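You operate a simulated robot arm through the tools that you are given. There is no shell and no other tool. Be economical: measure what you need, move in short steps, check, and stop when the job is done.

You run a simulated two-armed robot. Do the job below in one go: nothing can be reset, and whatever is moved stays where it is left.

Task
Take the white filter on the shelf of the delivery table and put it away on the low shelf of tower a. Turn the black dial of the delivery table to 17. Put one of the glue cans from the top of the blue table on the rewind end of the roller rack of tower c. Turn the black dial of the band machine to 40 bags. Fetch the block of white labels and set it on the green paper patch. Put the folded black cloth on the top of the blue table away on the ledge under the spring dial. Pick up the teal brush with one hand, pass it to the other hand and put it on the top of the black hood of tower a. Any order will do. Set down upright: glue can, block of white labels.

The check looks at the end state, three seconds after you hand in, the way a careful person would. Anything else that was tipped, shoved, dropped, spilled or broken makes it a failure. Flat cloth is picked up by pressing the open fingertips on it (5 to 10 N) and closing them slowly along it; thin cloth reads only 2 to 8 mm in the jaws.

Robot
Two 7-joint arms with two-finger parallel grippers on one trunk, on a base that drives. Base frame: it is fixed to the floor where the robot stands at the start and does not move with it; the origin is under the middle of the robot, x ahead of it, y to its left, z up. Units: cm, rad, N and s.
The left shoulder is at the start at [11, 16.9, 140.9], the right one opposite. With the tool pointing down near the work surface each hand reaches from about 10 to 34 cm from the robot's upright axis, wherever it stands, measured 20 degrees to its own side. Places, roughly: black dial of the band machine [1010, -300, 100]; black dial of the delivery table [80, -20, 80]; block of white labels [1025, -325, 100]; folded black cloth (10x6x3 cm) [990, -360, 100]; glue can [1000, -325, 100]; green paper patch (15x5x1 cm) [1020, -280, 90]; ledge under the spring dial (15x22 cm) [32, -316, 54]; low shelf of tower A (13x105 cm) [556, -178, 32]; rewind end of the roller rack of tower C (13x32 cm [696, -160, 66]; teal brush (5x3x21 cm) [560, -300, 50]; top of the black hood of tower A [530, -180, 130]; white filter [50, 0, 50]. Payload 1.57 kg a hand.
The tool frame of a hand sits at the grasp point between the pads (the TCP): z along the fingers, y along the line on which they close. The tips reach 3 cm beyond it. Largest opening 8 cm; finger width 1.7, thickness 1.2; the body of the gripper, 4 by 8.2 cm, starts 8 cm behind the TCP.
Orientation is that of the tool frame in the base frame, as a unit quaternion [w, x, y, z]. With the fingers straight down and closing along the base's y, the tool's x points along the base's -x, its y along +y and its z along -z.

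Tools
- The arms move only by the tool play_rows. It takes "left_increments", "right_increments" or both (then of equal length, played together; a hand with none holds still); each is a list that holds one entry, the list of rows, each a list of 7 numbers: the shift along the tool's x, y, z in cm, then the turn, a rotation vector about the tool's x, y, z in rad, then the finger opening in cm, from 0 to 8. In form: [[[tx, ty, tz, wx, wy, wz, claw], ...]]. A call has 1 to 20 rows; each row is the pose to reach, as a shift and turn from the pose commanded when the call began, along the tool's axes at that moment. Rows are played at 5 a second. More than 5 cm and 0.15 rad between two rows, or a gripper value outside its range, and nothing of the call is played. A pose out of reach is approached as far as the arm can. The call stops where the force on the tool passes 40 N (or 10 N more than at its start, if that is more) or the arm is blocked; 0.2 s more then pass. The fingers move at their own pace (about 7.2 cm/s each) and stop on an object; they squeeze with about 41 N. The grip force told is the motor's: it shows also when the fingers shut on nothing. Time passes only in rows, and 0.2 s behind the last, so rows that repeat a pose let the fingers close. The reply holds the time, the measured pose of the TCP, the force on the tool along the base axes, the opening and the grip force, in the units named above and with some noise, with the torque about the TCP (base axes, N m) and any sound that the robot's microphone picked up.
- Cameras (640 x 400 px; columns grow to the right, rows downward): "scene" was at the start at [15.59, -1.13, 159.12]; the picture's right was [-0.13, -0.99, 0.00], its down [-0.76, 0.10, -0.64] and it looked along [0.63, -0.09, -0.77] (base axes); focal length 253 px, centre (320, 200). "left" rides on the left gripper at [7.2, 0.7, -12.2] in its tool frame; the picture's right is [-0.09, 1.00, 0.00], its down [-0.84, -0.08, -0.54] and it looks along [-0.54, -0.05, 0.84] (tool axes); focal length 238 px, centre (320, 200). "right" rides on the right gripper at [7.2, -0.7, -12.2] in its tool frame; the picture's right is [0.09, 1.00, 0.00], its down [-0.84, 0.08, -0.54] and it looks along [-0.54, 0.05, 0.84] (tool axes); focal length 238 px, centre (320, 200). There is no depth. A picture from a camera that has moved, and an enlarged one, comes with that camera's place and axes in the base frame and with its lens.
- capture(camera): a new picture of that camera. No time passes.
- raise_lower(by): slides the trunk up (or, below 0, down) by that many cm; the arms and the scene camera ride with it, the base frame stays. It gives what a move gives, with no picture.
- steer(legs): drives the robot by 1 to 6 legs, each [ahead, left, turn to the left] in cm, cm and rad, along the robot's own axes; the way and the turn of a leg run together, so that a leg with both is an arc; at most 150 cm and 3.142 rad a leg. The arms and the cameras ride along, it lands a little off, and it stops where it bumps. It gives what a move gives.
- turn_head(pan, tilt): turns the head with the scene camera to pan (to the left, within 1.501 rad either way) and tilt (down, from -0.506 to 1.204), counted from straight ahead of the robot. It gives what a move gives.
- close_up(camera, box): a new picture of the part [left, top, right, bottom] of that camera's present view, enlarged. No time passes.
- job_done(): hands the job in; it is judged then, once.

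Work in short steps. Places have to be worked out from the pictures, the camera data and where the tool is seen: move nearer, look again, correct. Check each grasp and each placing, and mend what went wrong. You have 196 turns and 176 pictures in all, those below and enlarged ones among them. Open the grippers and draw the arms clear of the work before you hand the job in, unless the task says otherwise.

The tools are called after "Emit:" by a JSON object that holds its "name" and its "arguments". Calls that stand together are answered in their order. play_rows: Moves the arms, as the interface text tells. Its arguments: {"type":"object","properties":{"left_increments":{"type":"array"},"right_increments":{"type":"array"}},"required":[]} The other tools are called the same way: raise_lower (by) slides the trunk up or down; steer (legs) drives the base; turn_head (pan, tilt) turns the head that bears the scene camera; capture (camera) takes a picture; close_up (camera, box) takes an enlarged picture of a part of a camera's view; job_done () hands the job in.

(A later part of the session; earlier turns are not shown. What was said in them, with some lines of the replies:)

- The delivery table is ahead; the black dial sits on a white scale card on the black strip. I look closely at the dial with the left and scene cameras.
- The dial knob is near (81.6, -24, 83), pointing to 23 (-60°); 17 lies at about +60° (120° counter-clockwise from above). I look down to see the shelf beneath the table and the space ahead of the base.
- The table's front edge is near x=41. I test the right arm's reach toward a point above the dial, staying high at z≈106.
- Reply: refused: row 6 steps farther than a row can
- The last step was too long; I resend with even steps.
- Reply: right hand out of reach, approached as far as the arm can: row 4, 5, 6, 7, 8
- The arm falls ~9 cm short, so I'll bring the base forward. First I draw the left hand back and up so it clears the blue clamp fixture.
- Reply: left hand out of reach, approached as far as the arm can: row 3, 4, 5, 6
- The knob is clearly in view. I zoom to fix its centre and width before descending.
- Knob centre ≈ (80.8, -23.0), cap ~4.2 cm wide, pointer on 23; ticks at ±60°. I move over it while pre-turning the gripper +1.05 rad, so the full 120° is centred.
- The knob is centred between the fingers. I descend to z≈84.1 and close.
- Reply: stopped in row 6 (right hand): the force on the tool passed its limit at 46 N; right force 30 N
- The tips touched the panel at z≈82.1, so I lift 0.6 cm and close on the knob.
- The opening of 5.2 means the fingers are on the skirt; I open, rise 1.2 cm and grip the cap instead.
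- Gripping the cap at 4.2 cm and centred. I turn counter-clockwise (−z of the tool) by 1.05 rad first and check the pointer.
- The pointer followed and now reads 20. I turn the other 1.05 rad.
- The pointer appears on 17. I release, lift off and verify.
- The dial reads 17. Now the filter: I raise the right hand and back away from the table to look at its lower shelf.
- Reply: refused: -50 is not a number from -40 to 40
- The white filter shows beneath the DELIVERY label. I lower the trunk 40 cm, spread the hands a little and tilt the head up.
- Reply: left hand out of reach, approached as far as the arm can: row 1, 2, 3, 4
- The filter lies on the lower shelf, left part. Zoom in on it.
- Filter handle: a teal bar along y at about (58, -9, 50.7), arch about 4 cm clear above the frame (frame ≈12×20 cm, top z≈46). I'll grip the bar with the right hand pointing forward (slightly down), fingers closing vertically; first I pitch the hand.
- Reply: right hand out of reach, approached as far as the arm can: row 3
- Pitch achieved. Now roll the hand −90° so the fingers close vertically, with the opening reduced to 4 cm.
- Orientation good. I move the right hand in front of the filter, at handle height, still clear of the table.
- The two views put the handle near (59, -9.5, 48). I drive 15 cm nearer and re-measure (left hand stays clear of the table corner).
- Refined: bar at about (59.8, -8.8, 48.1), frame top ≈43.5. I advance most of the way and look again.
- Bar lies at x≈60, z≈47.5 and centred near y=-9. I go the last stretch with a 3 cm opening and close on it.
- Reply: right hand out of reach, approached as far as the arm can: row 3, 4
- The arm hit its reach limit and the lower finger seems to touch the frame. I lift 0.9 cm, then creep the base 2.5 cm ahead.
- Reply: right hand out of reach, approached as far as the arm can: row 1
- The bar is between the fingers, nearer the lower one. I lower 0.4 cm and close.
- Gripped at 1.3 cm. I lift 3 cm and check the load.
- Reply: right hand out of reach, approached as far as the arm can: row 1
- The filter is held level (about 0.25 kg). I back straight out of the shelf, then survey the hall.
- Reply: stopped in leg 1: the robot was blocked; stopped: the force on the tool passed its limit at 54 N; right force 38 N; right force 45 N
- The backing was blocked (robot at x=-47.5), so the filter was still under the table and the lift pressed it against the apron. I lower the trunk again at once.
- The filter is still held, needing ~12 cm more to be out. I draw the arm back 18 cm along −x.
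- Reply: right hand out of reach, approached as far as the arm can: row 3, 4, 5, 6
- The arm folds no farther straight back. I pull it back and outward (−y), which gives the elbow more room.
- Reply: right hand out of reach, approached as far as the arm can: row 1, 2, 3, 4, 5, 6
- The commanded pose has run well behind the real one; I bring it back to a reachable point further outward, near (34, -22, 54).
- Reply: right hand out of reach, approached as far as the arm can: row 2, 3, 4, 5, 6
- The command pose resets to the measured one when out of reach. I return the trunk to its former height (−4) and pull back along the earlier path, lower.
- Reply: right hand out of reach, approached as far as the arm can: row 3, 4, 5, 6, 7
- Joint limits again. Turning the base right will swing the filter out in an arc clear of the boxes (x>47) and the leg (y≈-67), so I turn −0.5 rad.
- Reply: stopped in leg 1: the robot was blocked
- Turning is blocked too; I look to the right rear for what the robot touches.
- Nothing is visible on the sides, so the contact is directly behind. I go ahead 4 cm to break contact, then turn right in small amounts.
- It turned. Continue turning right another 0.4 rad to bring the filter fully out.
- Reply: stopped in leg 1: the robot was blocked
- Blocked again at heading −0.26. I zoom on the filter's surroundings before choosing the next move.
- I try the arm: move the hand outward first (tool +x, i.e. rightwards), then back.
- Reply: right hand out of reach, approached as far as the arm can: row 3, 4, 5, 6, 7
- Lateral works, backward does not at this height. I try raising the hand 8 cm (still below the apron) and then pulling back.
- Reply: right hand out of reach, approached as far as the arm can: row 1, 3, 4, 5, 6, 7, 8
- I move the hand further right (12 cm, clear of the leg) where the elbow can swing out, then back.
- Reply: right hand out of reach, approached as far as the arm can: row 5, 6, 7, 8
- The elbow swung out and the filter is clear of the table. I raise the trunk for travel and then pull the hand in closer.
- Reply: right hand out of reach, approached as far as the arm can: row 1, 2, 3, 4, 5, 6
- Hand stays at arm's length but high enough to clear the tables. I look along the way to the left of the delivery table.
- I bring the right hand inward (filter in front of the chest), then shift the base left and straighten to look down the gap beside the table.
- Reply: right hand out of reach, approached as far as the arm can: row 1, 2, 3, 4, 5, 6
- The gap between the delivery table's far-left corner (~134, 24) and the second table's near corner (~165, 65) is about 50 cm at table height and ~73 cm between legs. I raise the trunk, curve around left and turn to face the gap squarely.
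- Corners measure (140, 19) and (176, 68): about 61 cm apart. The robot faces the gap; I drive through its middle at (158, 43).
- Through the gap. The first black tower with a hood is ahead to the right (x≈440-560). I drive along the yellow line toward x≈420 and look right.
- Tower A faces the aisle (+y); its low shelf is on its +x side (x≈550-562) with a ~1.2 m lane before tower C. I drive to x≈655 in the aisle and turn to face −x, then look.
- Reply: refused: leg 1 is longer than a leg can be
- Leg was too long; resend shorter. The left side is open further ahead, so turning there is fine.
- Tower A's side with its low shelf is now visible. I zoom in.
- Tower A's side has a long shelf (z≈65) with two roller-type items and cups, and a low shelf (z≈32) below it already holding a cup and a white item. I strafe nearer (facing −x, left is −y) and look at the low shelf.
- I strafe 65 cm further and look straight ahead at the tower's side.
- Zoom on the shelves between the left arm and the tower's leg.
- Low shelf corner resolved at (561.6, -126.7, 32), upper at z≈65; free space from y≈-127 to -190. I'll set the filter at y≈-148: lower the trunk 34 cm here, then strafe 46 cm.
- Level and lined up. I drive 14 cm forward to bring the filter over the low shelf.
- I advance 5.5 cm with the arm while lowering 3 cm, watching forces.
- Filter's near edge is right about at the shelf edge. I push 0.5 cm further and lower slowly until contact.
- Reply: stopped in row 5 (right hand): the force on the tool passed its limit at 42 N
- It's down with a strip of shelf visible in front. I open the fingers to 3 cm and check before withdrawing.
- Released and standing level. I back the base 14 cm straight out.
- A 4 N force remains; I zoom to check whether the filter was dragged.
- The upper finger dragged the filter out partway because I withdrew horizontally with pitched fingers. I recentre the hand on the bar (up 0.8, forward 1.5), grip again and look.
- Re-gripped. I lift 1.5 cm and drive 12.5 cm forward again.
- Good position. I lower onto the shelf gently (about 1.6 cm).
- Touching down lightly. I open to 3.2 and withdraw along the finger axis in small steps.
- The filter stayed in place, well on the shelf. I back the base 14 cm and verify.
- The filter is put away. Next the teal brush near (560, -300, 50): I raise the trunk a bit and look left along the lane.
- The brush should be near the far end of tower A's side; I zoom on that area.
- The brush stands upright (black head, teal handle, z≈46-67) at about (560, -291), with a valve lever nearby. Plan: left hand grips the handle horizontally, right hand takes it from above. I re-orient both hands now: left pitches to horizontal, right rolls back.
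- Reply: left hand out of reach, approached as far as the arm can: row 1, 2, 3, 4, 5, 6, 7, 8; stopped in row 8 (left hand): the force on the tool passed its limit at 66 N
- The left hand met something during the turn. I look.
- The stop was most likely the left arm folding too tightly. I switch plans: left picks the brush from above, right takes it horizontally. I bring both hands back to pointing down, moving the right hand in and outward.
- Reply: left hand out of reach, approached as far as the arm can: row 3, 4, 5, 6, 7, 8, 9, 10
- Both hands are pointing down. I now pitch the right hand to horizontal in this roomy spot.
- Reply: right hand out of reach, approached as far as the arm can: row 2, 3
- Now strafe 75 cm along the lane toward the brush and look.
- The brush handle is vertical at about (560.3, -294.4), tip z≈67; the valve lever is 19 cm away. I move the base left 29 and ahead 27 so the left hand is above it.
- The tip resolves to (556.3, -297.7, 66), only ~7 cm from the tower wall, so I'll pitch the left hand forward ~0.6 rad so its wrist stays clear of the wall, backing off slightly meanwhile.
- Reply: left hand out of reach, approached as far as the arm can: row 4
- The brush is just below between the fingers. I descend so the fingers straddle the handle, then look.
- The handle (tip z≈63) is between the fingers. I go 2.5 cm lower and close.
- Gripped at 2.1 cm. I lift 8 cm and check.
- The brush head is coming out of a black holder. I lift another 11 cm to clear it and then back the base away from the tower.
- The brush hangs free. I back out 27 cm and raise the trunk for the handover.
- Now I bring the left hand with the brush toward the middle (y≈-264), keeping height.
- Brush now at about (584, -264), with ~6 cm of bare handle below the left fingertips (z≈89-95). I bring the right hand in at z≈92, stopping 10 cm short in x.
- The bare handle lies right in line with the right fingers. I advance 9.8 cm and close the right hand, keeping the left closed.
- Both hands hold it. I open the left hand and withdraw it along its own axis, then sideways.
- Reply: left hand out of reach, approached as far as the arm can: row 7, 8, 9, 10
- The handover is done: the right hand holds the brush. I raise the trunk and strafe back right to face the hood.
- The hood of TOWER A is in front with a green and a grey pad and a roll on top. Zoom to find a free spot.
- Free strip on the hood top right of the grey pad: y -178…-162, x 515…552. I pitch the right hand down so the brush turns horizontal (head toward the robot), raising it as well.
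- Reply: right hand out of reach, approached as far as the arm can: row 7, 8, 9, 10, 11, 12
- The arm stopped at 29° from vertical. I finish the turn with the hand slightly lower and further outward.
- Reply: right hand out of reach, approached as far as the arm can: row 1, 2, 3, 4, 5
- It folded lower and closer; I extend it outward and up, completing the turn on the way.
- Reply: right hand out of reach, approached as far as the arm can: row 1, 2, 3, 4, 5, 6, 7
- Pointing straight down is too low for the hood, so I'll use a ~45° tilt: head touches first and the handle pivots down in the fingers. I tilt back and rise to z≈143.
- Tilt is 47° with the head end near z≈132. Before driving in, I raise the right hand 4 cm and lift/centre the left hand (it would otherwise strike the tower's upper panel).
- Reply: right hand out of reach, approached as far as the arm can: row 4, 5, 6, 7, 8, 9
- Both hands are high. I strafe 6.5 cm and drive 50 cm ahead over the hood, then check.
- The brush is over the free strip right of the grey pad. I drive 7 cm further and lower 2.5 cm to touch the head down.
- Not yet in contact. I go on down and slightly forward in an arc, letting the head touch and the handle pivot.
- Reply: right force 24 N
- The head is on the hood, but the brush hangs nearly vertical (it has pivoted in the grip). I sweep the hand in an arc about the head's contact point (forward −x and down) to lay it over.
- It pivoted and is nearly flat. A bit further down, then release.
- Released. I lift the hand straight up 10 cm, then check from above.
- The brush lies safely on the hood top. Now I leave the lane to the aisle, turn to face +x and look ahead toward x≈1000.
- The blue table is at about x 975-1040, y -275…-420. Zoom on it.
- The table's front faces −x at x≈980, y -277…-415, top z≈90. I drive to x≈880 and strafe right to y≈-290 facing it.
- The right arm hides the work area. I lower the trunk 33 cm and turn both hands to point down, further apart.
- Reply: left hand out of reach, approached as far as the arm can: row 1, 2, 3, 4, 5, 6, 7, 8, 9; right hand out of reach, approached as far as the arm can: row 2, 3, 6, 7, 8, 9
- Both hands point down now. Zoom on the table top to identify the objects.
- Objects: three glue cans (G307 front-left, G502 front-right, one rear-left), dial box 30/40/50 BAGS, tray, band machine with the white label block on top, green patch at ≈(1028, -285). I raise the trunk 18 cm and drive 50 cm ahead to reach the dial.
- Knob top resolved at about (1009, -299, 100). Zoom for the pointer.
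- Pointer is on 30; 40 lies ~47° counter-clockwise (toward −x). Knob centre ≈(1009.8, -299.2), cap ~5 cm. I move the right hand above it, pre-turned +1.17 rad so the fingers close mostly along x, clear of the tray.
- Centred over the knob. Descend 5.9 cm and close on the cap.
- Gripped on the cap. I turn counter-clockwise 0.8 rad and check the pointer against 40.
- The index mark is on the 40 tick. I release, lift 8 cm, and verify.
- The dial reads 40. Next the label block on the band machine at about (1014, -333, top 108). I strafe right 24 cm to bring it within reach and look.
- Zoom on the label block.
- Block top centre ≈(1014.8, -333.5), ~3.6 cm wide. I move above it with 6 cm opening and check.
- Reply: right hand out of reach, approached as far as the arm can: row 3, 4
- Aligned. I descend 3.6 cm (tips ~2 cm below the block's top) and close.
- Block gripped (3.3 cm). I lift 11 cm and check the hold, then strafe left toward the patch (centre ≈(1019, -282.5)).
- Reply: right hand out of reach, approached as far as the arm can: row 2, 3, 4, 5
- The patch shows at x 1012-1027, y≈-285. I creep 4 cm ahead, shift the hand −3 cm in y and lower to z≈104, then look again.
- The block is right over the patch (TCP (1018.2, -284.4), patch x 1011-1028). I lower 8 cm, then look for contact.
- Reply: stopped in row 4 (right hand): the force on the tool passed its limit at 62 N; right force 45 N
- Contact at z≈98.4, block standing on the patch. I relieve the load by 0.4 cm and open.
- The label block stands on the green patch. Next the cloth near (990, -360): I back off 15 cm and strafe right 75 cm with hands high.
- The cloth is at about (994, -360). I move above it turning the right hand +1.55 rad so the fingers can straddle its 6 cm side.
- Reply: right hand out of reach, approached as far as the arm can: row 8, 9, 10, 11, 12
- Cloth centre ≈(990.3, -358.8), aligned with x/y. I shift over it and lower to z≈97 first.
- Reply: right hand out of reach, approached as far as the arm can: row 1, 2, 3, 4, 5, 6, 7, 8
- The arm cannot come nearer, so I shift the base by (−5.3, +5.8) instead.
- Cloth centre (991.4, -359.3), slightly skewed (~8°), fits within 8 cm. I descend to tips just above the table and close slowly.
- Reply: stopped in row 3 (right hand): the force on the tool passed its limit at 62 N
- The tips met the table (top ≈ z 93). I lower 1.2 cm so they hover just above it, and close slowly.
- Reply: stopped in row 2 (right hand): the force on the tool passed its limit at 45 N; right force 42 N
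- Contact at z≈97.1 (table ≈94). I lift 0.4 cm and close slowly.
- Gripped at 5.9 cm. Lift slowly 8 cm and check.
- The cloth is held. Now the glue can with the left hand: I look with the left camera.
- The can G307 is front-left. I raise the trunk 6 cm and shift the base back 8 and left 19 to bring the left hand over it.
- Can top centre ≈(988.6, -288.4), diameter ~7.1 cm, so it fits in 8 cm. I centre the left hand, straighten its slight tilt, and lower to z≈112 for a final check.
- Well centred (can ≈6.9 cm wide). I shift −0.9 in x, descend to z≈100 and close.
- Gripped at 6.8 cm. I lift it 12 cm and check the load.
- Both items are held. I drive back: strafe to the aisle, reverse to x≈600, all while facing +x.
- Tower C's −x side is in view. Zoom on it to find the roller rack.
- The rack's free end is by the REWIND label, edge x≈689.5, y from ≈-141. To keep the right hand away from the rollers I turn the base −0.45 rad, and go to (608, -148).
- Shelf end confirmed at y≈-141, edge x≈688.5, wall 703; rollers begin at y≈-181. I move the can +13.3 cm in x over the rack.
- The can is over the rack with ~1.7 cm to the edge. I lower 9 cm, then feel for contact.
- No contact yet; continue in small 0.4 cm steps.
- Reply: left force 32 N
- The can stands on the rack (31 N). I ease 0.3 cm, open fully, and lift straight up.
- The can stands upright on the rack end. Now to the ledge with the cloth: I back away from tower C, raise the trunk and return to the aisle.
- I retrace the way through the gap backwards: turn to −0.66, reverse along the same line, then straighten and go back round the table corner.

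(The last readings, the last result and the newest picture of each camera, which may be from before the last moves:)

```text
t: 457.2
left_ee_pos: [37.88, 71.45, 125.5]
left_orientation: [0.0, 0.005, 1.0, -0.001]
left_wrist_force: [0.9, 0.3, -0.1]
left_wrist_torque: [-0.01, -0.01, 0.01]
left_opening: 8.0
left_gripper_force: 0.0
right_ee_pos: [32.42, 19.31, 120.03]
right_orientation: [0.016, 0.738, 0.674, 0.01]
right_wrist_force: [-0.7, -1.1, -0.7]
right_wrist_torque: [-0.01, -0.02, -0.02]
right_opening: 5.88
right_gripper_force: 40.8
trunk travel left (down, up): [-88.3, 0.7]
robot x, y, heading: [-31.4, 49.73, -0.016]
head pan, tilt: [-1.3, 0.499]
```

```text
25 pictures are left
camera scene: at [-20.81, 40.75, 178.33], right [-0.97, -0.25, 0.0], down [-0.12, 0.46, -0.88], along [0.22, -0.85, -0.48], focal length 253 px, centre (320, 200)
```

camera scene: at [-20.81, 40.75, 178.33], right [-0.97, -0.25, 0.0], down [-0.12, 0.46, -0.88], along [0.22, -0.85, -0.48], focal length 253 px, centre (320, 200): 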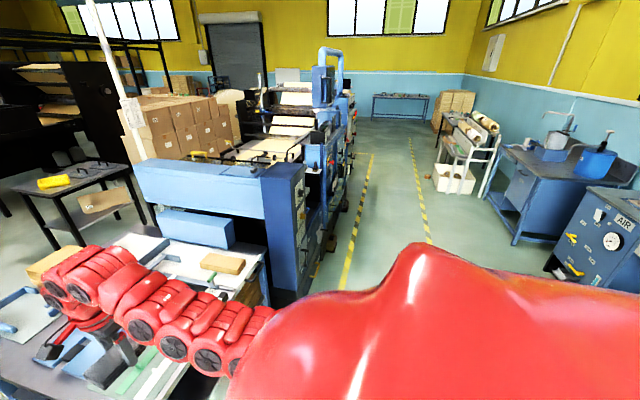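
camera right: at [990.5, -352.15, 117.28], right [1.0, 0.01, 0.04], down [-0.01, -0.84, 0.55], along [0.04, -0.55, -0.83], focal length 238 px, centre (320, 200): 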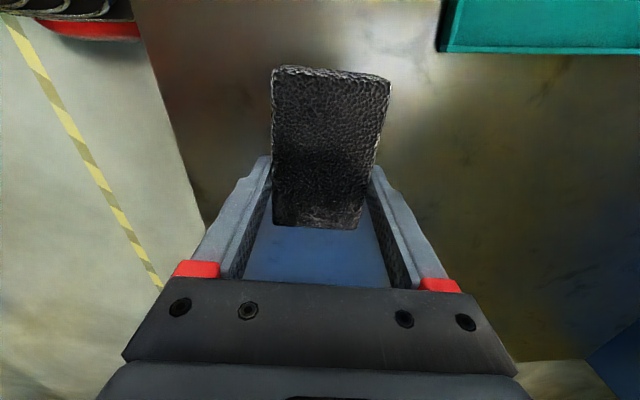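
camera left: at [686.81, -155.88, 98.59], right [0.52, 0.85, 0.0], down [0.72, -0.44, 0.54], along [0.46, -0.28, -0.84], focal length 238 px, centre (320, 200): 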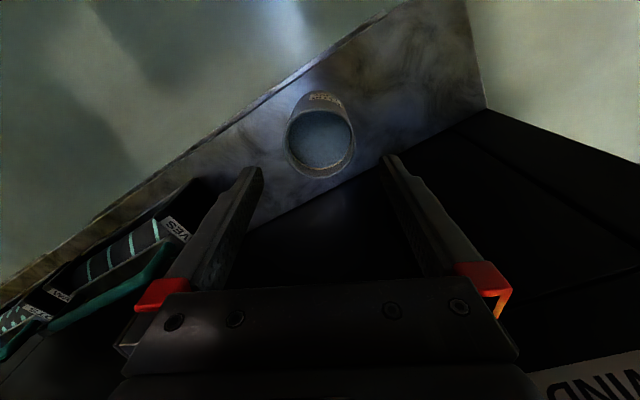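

The lane between the yellow lines (x≈0 and −84) is clear. I turn to face −y and drive down it to y≈-240.

Emit:
{"name": "steer", "arguments": {"legs": [[-7, 0, 0], [0, 0, -1.55], [145, 0, 0], [145, 0, 0]]}}

Emit:
{"name": "turn_head", "arguments": {"pan": 0.8, "tilt": 0.5}}

Emit:
{"name": "capture", "arguments": {"camera": "scene"}}

```text
t: 475.7
left_ee_pos: [-11.98, -310.81, 125.54]
left_orientation: [-0.001, 0.707, 0.707, 0.001]
left_wrist_force: [-1.0, -0.5, -1.7]
left_wrist_torque: [0.0, 0.01, 0.01]
left_opening: 7.98
left_gripper_force: 0.1
right_ee_pos: [-64.12, -305.92, 120.16]
right_orientation: [0.019, 0.999, -0.039, -0.004]
right_wrist_force: [0.4, 0.3, 0.2]
right_wrist_torque: [0.01, -0.01, -0.02]
right_opening: 5.88
right_gripper_force: 41.4
trunk travel left (down, up): [-88.3, 0.7]
robot x, y, heading: [-34.66, -241.79, -1.572]
head pan, tilt: [-1.3, 0.499]
```

```text
t: 477.7
left_ee_pos: [-11.98, -310.84, 125.38]
left_orientation: [0.0, 0.706, 0.708, 0.0]
left_wrist_force: [0.2, 0.1, 0.3]
left_wrist_torque: [-0.01, -0.02, -0.01]
left_opening: 8.01
left_gripper_force: 0.1
right_ee_pos: [-64.12, -306.09, 120.23]
right_orientation: [0.018, 0.999, -0.04, -0.003]
right_wrist_force: [1.1, 0.3, -0.9]
right_wrist_torque: [0.01, -0.03, -0.01]
right_opening: 5.9
right_gripper_force: 40.9
trunk travel left (down, up): [-88.3, 0.7]
robot x, y, heading: [-34.34, -242.2, -1.573]
head pan, tilt: [0.799, 0.499]
```

```text
24 pictures are left
camera scene: at [-28.04, -256.58, 178.33], right [-0.7, -0.71, 0.0], down [-0.34, 0.34, -0.88], along [0.63, -0.61, -0.48], focal length 253 px, centre (320, 200)
```

scene: 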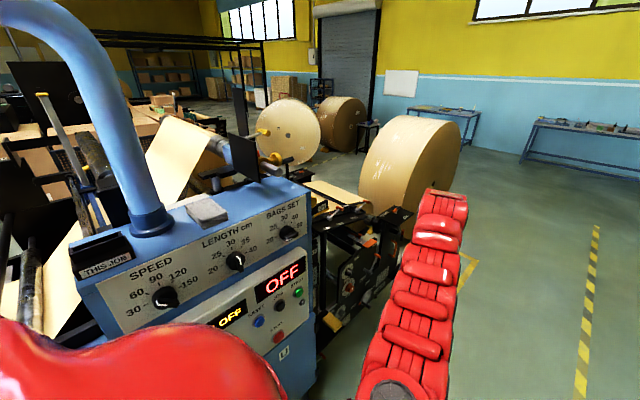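

The ledge should be near pixel (320, 330). Zoom there.

Emit:
{"name": "close_up", "arguments": {"camera": "scene", "box": [260, 190, 440, 390]}}

```text
2.00 times, centred on (350, 290) of scene
camera zoom: at [-28.04, -256.58, 178.33], right [-0.7, -0.71, 0.0], down [-0.34, 0.34, -0.88], along [0.63, -0.61, -0.48], focal length 505 px, centre (260, 20)
```

zoom: 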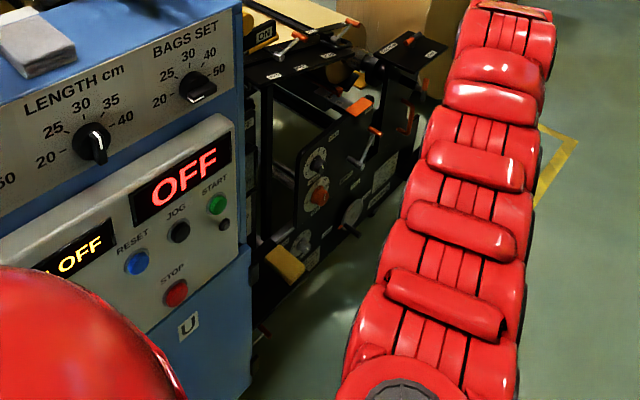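

The ledge is just past the console's end, in the dark recess. I move to (−58, −310) and turn left to heading +0.4 so the right hand leads, then look.

Emit:
{"name": "steer", "arguments": {"legs": [[68, -24, 0], [0, 0, 1.0], [0, 0, 0.97]]}}

Emit:
{"name": "raise_lower", "arguments": {"by": -25}}

Emit:
{"name": "turn_head", "arguments": {"pan": -0.4, "tilt": 0.7}}

Emit:
{"name": "capture", "arguments": {"camera": "scene"}}

```text
t: 486.7
left_ee_pos: [-4.95, -262.09, 125.4]
left_orientation: [0.001, -0.207, 0.978, 0.0]
left_wrist_force: [-0.3, 0.0, -0.4]
left_wrist_torque: [-0.02, -0.03, -0.01]
left_opening: 7.97
left_gripper_force: 0.1
right_ee_pos: [11.48, -311.58, 120.15]
right_orientation: [0.013, 0.578, 0.816, 0.014]
right_wrist_force: [0.2, 0.2, 0.0]
right_wrist_torque: [-0.01, 0.0, 0.0]
right_opening: 5.85
right_gripper_force: 40.6
trunk travel left (down, up): [-88.3, 0.7]
robot x, y, heading: [-58.99, -310.29, 0.407]
head pan, tilt: [0.799, 0.499]
```

```text
t: 489.2
left_ee_pos: [-5.12, -261.99, 100.35]
left_orientation: [0.0, -0.208, 0.978, -0.001]
left_wrist_force: [-0.5, 0.0, 0.6]
left_wrist_torque: [0.01, 0.02, 0.03]
left_opening: 7.98
left_gripper_force: 0.1
right_ee_pos: [11.63, -311.66, 95.17]
right_orientation: [0.014, 0.578, 0.816, 0.013]
right_wrist_force: [0.0, 0.0, -0.1]
right_wrist_torque: [-0.01, 0.0, 0.02]
right_opening: 5.89
right_gripper_force: 42.0
trunk travel left (down, up): [-63.3, 25.7]
robot x, y, heading: [-58.81, -310.35, 0.415]
head pan, tilt: [0.799, 0.499]
```

```text
t: 490.6
left_ee_pos: [-5.12, -262.0, 100.46]
left_orientation: [0.001, -0.208, 0.978, -0.001]
left_wrist_force: [-0.1, 0.0, -0.5]
left_wrist_torque: [-0.05, 0.0, 0.0]
left_opening: 7.98
left_gripper_force: 0.0
right_ee_pos: [11.58, -311.58, 95.17]
right_orientation: [0.014, 0.579, 0.815, 0.013]
right_wrist_force: [0.1, 1.5, -0.7]
right_wrist_torque: [-0.03, -0.01, 0.04]
right_opening: 5.88
right_gripper_force: 40.4
trunk travel left (down, up): [-63.3, 25.7]
robot x, y, heading: [-58.96, -310.32, 0.409]
head pan, tilt: [-0.4, 0.7]
```

```text
22 pictures are left
camera scene: at [-43.04, -307.04, 151.56], right [0.01, -1.0, 0.0], down [-0.64, -0.01, -0.76], along [0.76, 0.01, -0.64], focal length 253 px, centre (320, 200)
```

scene: 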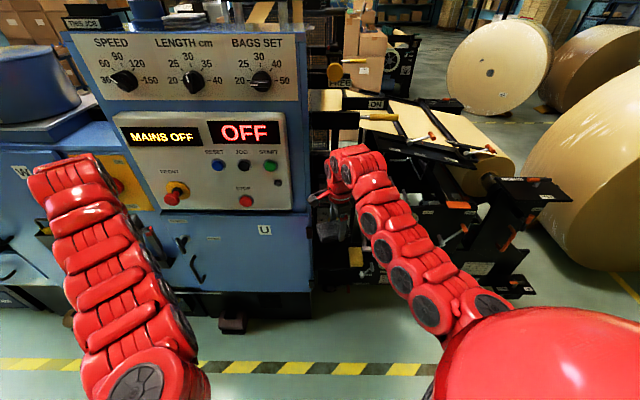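

Zoom around the expected ledge and use the right camera.

Emit:
{"name": "close_up", "arguments": {"camera": "scene", "box": [290, 180, 450, 310]}}

Emit:
{"name": "capture", "arguments": {"camera": "right"}}

```text
3.08 times, centred on (370, 245) of scene
camera zoom: at [-43.04, -307.04, 151.56], right [0.01, -1.0, 0.0], down [-0.64, -0.01, -0.76], along [0.76, 0.01, -0.64], focal length 778 px, centre (166, 62)
```

zoom: 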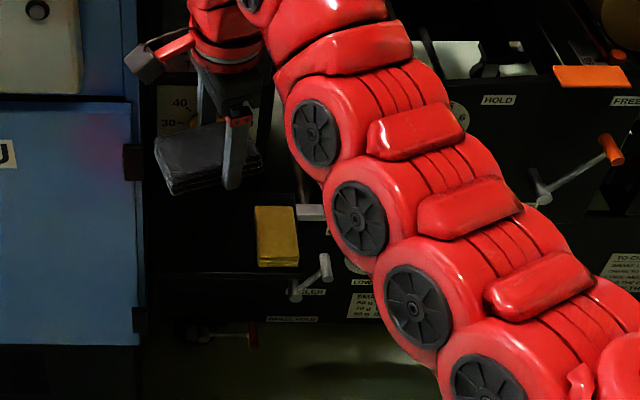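

```text
20 pictures are left
camera right: at [8.03, -305.08, 107.29], right [0.91, 0.42, 0.04], down [0.33, -0.77, 0.55], along [0.26, -0.49, -0.83], focal length 238 px, centre (320, 200)
```

right: 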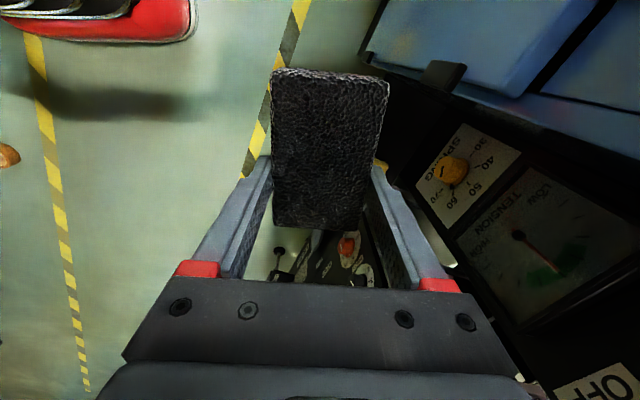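

The SPRING dial (≈(37, -311, 71)) is right above the ledge; a yellow cloth already lies at y −320…−326, leaving y −305…−319 free. I turn the right hand −1.24 rad so the cloth's long side runs along x, tilt it slightly back from the dial.

Emit:
{"name": "play_rows", "arguments": {"right_increments": [[[0, 0, 0, 0, 0, -0.14, 1], [0, 0, 0, 0, 0, -0.28, 1], [0, 0, 0, 0, 0, -0.42, 1], [0, 0, 0, 0, 0, -0.56, 1], [0, 0, 0, 0, 0, -0.7, 1], [0, 0, 0, 0, 0, -0.84, 1], [0, 0, 0, 0, 0, -0.98, 1], [0, 0, 0, 0, 0, -1.12, 1], [0, 0, 0, 0, 0, -1.24, 1], [0, 0, 0, 0, 0, -1.24, 1]]]}}

Emit:
{"name": "raise_lower", "arguments": {"by": -31}}

Emit:
{"name": "capture", "arguments": {"camera": "right"}}

```text
t: 492.8
left_ee_pos: [-5.13, -261.96, 100.51]
left_orientation: [0.0, -0.207, 0.978, -0.001]
left_wrist_force: [0.0, 0.1, 0.3]
left_wrist_torque: [0.0, -0.02, -0.01]
left_opening: 7.99
left_gripper_force: 0.1
right_ee_pos: [11.67, -311.59, 95.11]
right_orientation: [0.019, -0.004, 1.0, 0.003]
right_wrist_force: [0.7, 0.1, 0.7]
right_wrist_torque: [0.01, 0.01, -0.01]
right_opening: 5.89
right_gripper_force: 41.2
trunk travel left (down, up): [-63.3, 25.7]
robot x, y, heading: [-59.22, -310.49, 0.415]
head pan, tilt: [-0.4, 0.7]
```

```text
t: 495.9
left_ee_pos: [-5.06, -261.98, 69.4]
left_orientation: [0.0, -0.207, 0.978, -0.001]
left_wrist_force: [-0.4, -0.3, 0.3]
left_wrist_torque: [-0.01, 0.02, 0.03]
left_opening: 7.97
left_gripper_force: 0.1
right_ee_pos: [11.52, -311.64, 64.19]
right_orientation: [0.018, -0.003, 1.0, 0.005]
right_wrist_force: [-1.3, 0.7, -0.4]
right_wrist_torque: [0.0, -0.01, 0.0]
right_opening: 5.86
right_gripper_force: 41.1
trunk travel left (down, up): [-32.3, 56.7]
robot x, y, heading: [-58.9, -310.28, 0.415]
head pan, tilt: [-0.4, 0.7]
```

```text
19 pictures are left
camera right: at [3.84, -312.38, 76.1], right [-0.1, 1.0, 0.0], down [0.82, 0.08, 0.57], along [0.57, 0.06, -0.82], focal length 238 px, centre (320, 200)
```

right: 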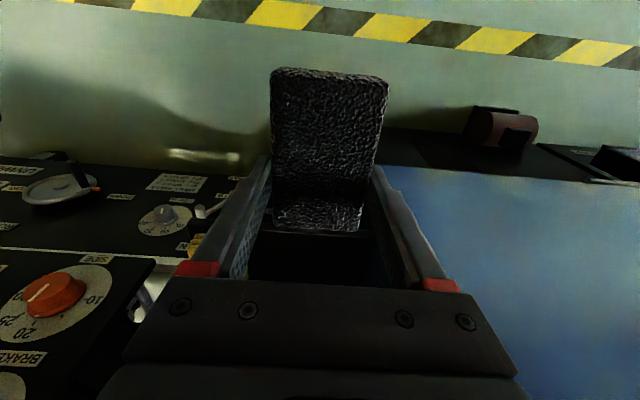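

Ledge front edge shows at x≈24.7. I tilt the hand 0.25 rad (wrist back), then drive +17.8 cm in x to bring the cloth over the ledge.

Emit:
{"name": "play_rows", "arguments": {"right_increments": [[[0, 0, 0, 0, -0.12, 0, 1], [0, 0, 0, 0, -0.25, 0, 1], [0, 0, 0, 0, -0.25, 0, 1]]]}}

Emit:
{"name": "steer", "arguments": {"legs": [[12, -5.3, 0]]}}

Emit:
{"name": "capture", "arguments": {"camera": "right"}}

Emit:
{"name": "close_up", "arguments": {"camera": "scene", "box": [250, 180, 430, 310]}}

```text
t: 496.7
left_ee_pos: [-4.96, -262.02, 69.51]
left_orientation: [0.001, -0.206, 0.978, 0.0]
left_wrist_force: [-0.1, -0.1, 0.2]
left_wrist_torque: [0.01, 0.02, 0.03]
left_opening: 8.03
left_gripper_force: 0.1
right_ee_pos: [12.38, -311.1, 64.03]
right_orientation: [0.146, -0.002, 0.989, 0.003]
right_wrist_force: [-0.6, 0.0, -0.4]
right_wrist_torque: [0.01, -0.01, 0.0]
right_opening: 5.89
right_gripper_force: 40.8
right hand out of reach, approached as far as the arm can: row 1, 2, 3
trunk travel left (down, up): [-32.3, 56.7]
robot x, y, heading: [-58.68, -310.23, 0.414]
head pan, tilt: [-0.4, 0.7]
```

```text
t: 498.0
left_ee_pos: [8.33, -262.13, 69.32]
left_orientation: [0.0, -0.207, 0.978, -0.001]
left_wrist_force: [0.3, 0.8, -0.1]
left_wrist_torque: [0.01, 0.01, 0.04]
left_opening: 8.0
left_gripper_force: 0.1
right_ee_pos: [25.51, -311.36, 64.01]
right_orientation: [0.145, -0.001, 0.989, 0.003]
right_wrist_force: [1.2, -0.9, 0.3]
right_wrist_torque: [0.01, 0.02, 0.03]
right_opening: 5.89
right_gripper_force: 41.1
trunk travel left (down, up): [-32.3, 56.7]
robot x, y, heading: [-45.56, -310.63, 0.412]
head pan, tilt: [-0.4, 0.7]
```

```text
18 pictures are left
camera right: at [15.18, -312.07, 73.65], right [-0.09, 1.0, -0.02], down [0.65, 0.08, 0.76], along [0.76, 0.06, -0.65], focal length 238 px, centre (320, 200)
```

right: 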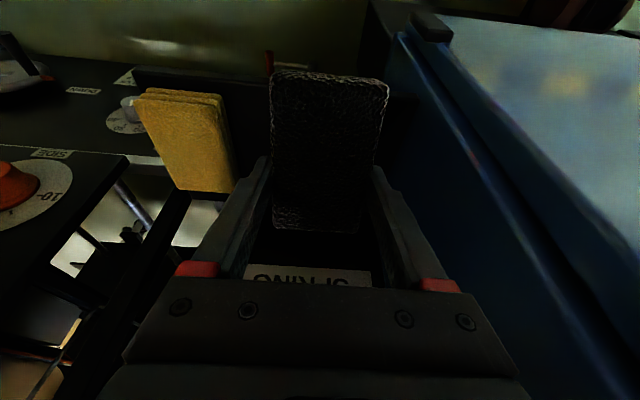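

```text
3.08 times, centred on (340, 245) of scene
camera zoom: at [-29.7, -307.16, 120.54], right [0.01, -1.0, 0.0], down [-0.65, -0.01, -0.76], along [0.76, 0.01, -0.65], focal length 778 px, centre (258, 62)
```

zoom: 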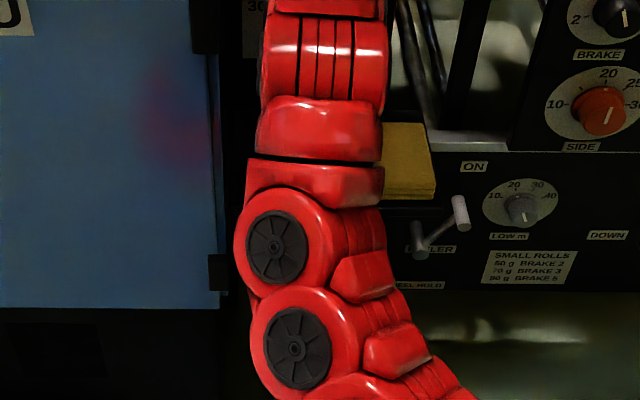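

The recess is clear: cloth between the console side (y≈-302) and the yellow cloth (y≤-319.7), SPRING label ahead. I advance 3.7 cm more and lower the trunk 4 cm.

Emit:
{"name": "steer", "arguments": {"legs": [[3.4, -1.5, 0]]}}

Emit:
{"name": "raise_lower", "arguments": {"by": -4}}

Emit:
{"name": "capture", "arguments": {"camera": "right"}}

```text
t: 498.9
left_ee_pos: [12.01, -262.09, 69.3]
left_orientation: [-0.001, -0.206, 0.978, 0.0]
left_wrist_force: [0.2, -0.6, 0.9]
left_wrist_torque: [0.03, 0.02, 0.04]
left_opening: 8.0
left_gripper_force: 0.0
right_ee_pos: [29.44, -311.3, 63.95]
right_orientation: [0.145, -0.002, 0.989, 0.003]
right_wrist_force: [-0.9, 0.3, 0.1]
right_wrist_torque: [-0.01, 0.03, 0.01]
right_opening: 5.89
right_gripper_force: 40.9
trunk travel left (down, up): [-32.3, 56.7]
robot x, y, heading: [-42.27, -310.13, 0.41]
head pan, tilt: [-0.4, 0.7]
```

```text
t: 499.7
left_ee_pos: [12.0, -262.11, 65.43]
left_orientation: [0.0, -0.205, 0.979, -0.001]
left_wrist_force: [-0.6, -0.2, 0.0]
left_wrist_torque: [0.04, 0.05, 0.04]
left_opening: 8.0
left_gripper_force: 0.0
right_ee_pos: [29.37, -311.28, 60.14]
right_orientation: [0.146, -0.002, 0.989, 0.003]
right_wrist_force: [0.9, -0.5, -0.1]
right_wrist_torque: [-0.02, -0.02, 0.02]
right_opening: 5.88
right_gripper_force: 41.4
trunk travel left (down, up): [-28.3, 60.7]
robot x, y, heading: [-41.99, -310.31, 0.41]
head pan, tilt: [-0.4, 0.7]
```

```text
16 pictures are left
camera right: at [18.85, -312.04, 69.73], right [-0.09, 1.0, -0.02], down [0.64, 0.08, 0.76], along [0.76, 0.06, -0.65], focal length 238 px, centre (320, 200)
```

right: 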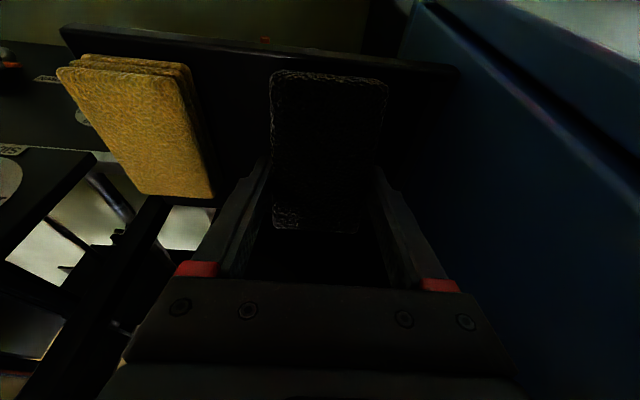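

Ledge front edge confirmed at x≈24.4; the cloth's near end is right at it. I advance 2 cm more, then lower the trunk 1.5 cm.

Emit:
{"name": "steer", "arguments": {"legs": [[1.9, -0.8, 0]]}}

Emit:
{"name": "raise_lower", "arguments": {"by": -1.5}}

Emit:
{"name": "capture", "arguments": {"camera": "right"}}

```text
t: 500.5
left_ee_pos: [14.04, -262.14, 65.3]
left_orientation: [-0.001, -0.206, 0.978, 0.0]
left_wrist_force: [0.3, 0.9, -0.9]
left_wrist_torque: [-0.03, 0.03, -0.05]
left_opening: 8.0
left_gripper_force: 0.0
right_ee_pos: [31.38, -311.32, 60.01]
right_orientation: [0.145, -0.002, 0.989, 0.003]
right_wrist_force: [0.8, 0.7, -0.7]
right_wrist_torque: [0.08, 0.0, 0.01]
right_opening: 5.89
right_gripper_force: 41.3
trunk travel left (down, up): [-28.3, 60.7]
robot x, y, heading: [-40.03, -310.26, 0.409]
head pan, tilt: [-0.4, 0.7]
```

```text
t: 501.1
left_ee_pos: [14.01, -262.1, 64.05]
left_orientation: [0.002, -0.206, 0.979, -0.001]
left_wrist_force: [0.0, 0.1, 0.1]
left_wrist_torque: [-0.01, -0.02, 0.0]
left_opening: 8.02
left_gripper_force: 0.1
right_ee_pos: [31.46, -311.37, 58.93]
right_orientation: [0.149, -0.001, 0.989, 0.002]
right_wrist_force: [11.2, 0.2, 27.3]
right_wrist_torque: [-0.19, 0.83, 0.01]
right_opening: 5.89
right_gripper_force: 40.7
trunk travel left (down, up): [-26.8, 62.2]
robot x, y, heading: [-39.78, -310.39, 0.413]
head pan, tilt: [-0.4, 0.7]
```

```text
15 pictures are left
camera right: at [20.91, -312.01, 68.45], right [-0.09, 1.0, -0.02], down [0.64, 0.08, 0.77], along [0.76, 0.06, -0.64], focal length 238 px, centre (320, 200)
```

right: 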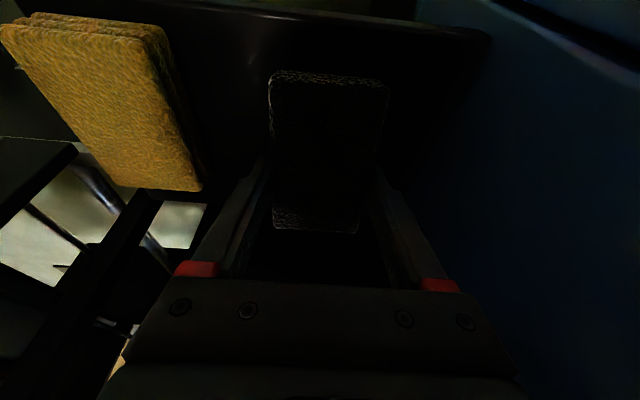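

The near end touches the ledge well inside its edge. I ease off 0.3 cm and open the fingers.

Emit:
{"name": "play_rows", "arguments": {"right_increments": [[[0, 0, -0.3, 0, 0.06, 0, 1], [0, 0, -0.3, 0, 0.1, 0, 1], [0, 0, -0.3, 0, 0.1, 0, 6.3], [0, 0, -0.3, 0, 0.1, 0, 7], [0, 0, -0.3, 0, 0.1, 0, 7.6], [0, 0, -0.3, 0, 0.1, 0, 7.8], [0, 0, -0.3, 0, 0.1, 0, 7.8]]]}}

Emit:
{"name": "capture", "arguments": {"camera": "right"}}

```text
t: 502.7
left_ee_pos: [13.99, -262.14, 63.94]
left_orientation: [0.0, -0.206, 0.979, -0.001]
left_wrist_force: [-0.2, 0.5, -0.7]
left_wrist_torque: [-0.02, -0.03, -0.01]
left_opening: 8.01
left_gripper_force: 0.1
right_ee_pos: [32.81, -311.02, 58.61]
right_orientation: [0.096, -0.002, 0.995, 0.002]
right_wrist_force: [-0.4, -0.8, 0.2]
right_wrist_torque: [-0.02, 0.02, 0.03]
right_opening: 7.8
right_gripper_force: 0.0
right hand out of reach, approached as far as the arm can: row 1, 2, 3, 4, 5, 6, 7
trunk travel left (down, up): [-26.8, 62.2]
robot x, y, heading: [-40.04, -310.48, 0.411]
head pan, tilt: [-0.4, 0.7]
```

```text
14 pictures are left
camera right: at [23.25, -311.73, 69.14], right [-0.1, 1.0, -0.01], down [0.72, 0.08, 0.69], along [0.69, 0.06, -0.72], focal length 238 px, centre (320, 200)
```

right: 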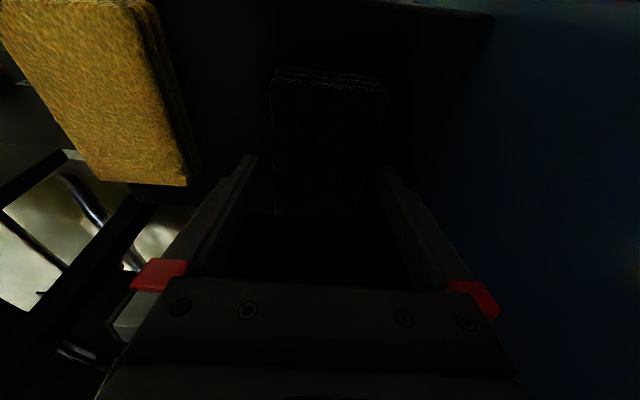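

Released; the cloth rests on the ledge. The fingers straddle it along x, so I back the base straight out along −x.

Emit:
{"name": "steer", "arguments": {"legs": [[-11.5, 5, 0]]}}

Emit:
{"name": "capture", "arguments": {"camera": "right"}}

```text
t: 504.0
left_ee_pos: [1.28, -262.04, 64.02]
left_orientation: [0.0, -0.206, 0.979, -0.001]
left_wrist_force: [0.2, 0.0, 0.4]
left_wrist_torque: [0.0, -0.06, -0.02]
left_opening: 7.99
left_gripper_force: 0.0
right_ee_pos: [20.3, -310.96, 58.65]
right_orientation: [0.096, -0.003, 0.995, 0.003]
right_wrist_force: [-0.2, 0.3, -0.6]
right_wrist_torque: [-0.01, -0.02, -0.01]
right_opening: 7.82
right_gripper_force: 0.0
trunk travel left (down, up): [-26.8, 62.2]
robot x, y, heading: [-51.95, -310.28, 0.411]
head pan, tilt: [-0.4, 0.7]
```

```text
13 pictures are left
camera right: at [10.67, -311.64, 69.2], right [-0.1, 1.0, -0.01], down [0.72, 0.08, 0.69], along [0.69, 0.06, -0.72], focal length 238 px, centre (320, 200)
```

right: 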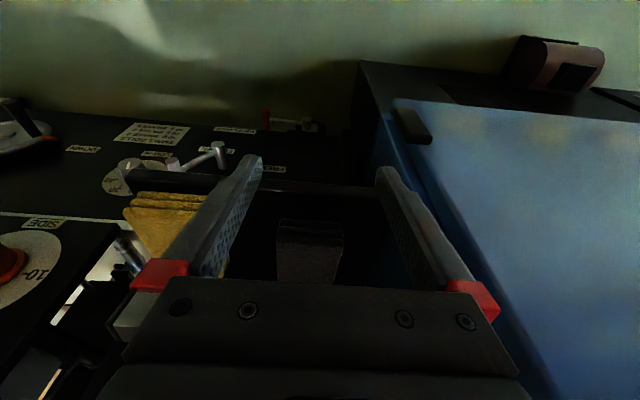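

The cloth stayed. I back off a further 20 cm, raise the trunk, and take a verifying look.

Emit:
{"name": "steer", "arguments": {"legs": [[-14, 6, 0]]}}

Emit:
{"name": "raise_lower", "arguments": {"by": 35}}

Emit:
{"name": "play_rows", "arguments": {"right_increments": [[[0, -4, 0, 0, 0, 0, 8], [0, -8, 0, 0, 0, 0, 8], [0, -12, 0, 0, 0, 0, 8], [0, -16, 0, 0, 0, 0, 8]]]}}

Emit:
{"name": "turn_head", "arguments": {"pan": -0.4, "tilt": 0.75}}

Emit:
{"name": "close_up", "arguments": {"camera": "scene", "box": [250, 130, 430, 260]}}

```text
t: 505.4
left_ee_pos: [-13.92, -261.77, 64.07]
left_orientation: [0.001, -0.207, 0.978, -0.001]
left_wrist_force: [-0.3, -0.2, -0.2]
left_wrist_torque: [0.03, 0.01, 0.01]
left_opening: 7.99
left_gripper_force: 0.1
right_ee_pos: [5.0, -310.57, 58.64]
right_orientation: [0.097, -0.004, 0.995, 0.004]
right_wrist_force: [-0.6, 0.2, 0.3]
right_wrist_torque: [-0.03, 0.01, 0.0]
right_opening: 7.78
right_gripper_force: 0.1
trunk travel left (down, up): [-26.8, 62.2]
robot x, y, heading: [-67.72, -310.12, 0.415]
head pan, tilt: [-0.4, 0.7]
```

```text
t: 508.8
left_ee_pos: [-13.86, -261.81, 98.93]
left_orientation: [0.001, -0.207, 0.978, 0.0]
left_wrist_force: [-0.5, 0.3, -0.2]
left_wrist_torque: [0.01, 0.0, -0.01]
left_opening: 7.97
left_gripper_force: 0.1
right_ee_pos: [4.9, -310.7, 93.68]
right_orientation: [0.096, -0.004, 0.995, 0.003]
right_wrist_force: [0.5, -0.7, 0.1]
right_wrist_torque: [0.0, 0.02, 0.03]
right_opening: 7.8
right_gripper_force: 0.0
trunk travel left (down, up): [-61.8, 27.2]
robot x, y, heading: [-67.58, -310.18, 0.41]
head pan, tilt: [-0.4, 0.7]
```

```text
t: 509.8
left_ee_pos: [-13.89, -261.9, 98.99]
left_orientation: [0.0, -0.207, 0.978, 0.001]
left_wrist_force: [-0.1, 0.3, 0.4]
left_wrist_torque: [-0.01, -0.02, 0.03]
left_opening: 8.02
left_gripper_force: 0.1
right_ee_pos: [5.48, -327.11, 93.25]
right_orientation: [0.096, -0.004, 0.995, 0.003]
right_wrist_force: [0.3, 0.5, 0.0]
right_wrist_torque: [-0.02, -0.01, 0.01]
right_opening: 8.03
right_gripper_force: 0.1
right hand out of reach, approached as far as the arm can: row 1, 2, 3, 4
trunk travel left (down, up): [-61.8, 27.2]
robot x, y, heading: [-67.48, -310.0, 0.41]
head pan, tilt: [-0.4, 0.7]
```

```text
t: 510.4
left_ee_pos: [-13.81, -261.84, 98.97]
left_orientation: [0.0, -0.207, 0.978, -0.001]
left_wrist_force: [-1.0, 0.0, -0.1]
left_wrist_torque: [-0.05, -0.02, -0.01]
left_opening: 8.05
left_gripper_force: 0.0
right_ee_pos: [5.59, -326.92, 93.28]
right_orientation: [0.095, -0.004, 0.995, 0.003]
right_wrist_force: [0.6, -0.2, 0.1]
right_wrist_torque: [0.0, 0.01, 0.02]
right_opening: 8.02
right_gripper_force: 0.1
trunk travel left (down, up): [-61.8, 27.2]
robot x, y, heading: [-67.79, -310.31, 0.408]
head pan, tilt: [-0.4, 0.75]
```

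```text
3.08 times, centred on (340, 195) of scene
camera zoom: at [-52.0, -306.9, 149.63], right [0.01, -1.0, 0.0], down [-0.68, -0.01, -0.73], along [0.73, 0.01, -0.68], focal length 778 px, centre (258, 215)
```

zoom: 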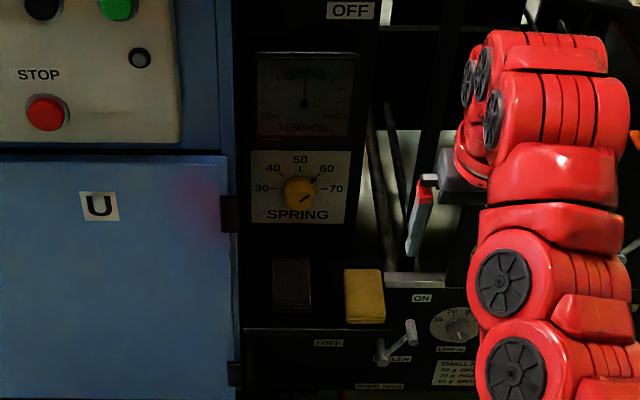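

The black cloth lies on the ledge under the SPRING dial, beside the yellow one. All tasks are done, and the grippers are open and clear, so I hand in.

Emit:
{"name": "job_done", "arguments": {}}

```text
The job is handed in.
```

I finished all seven tasks and handed the job in. Each result looked right in the pictures I took.

- **Filter:** it is on the low shelf of tower A. On the way, lifting too early pressed it against the underside of the delivery table, and my first placing was dragged partly off the shelf, so I gripped it again and reset it.
- **Delivery table dial:** it reads 17.
- **Glue can:** can G307 stands upright on the rewind end of tower C's roller rack.
- **Band machine dial:** it reads 40 bags.
- **Labels:** the block stands upright on the green paper patch.
- **Cloth:** it lies on the ledge under the spring dial, beside a yellow cloth that was already there.
- **Brush:** I picked it up with the left hand and passed it to the right. It now lies on its side on top of tower A's hood.

Backing out from the delivery table, the base bumped something behind it that I never saw. It also stopped twice while turning there, so something in that spot may have been nudged.
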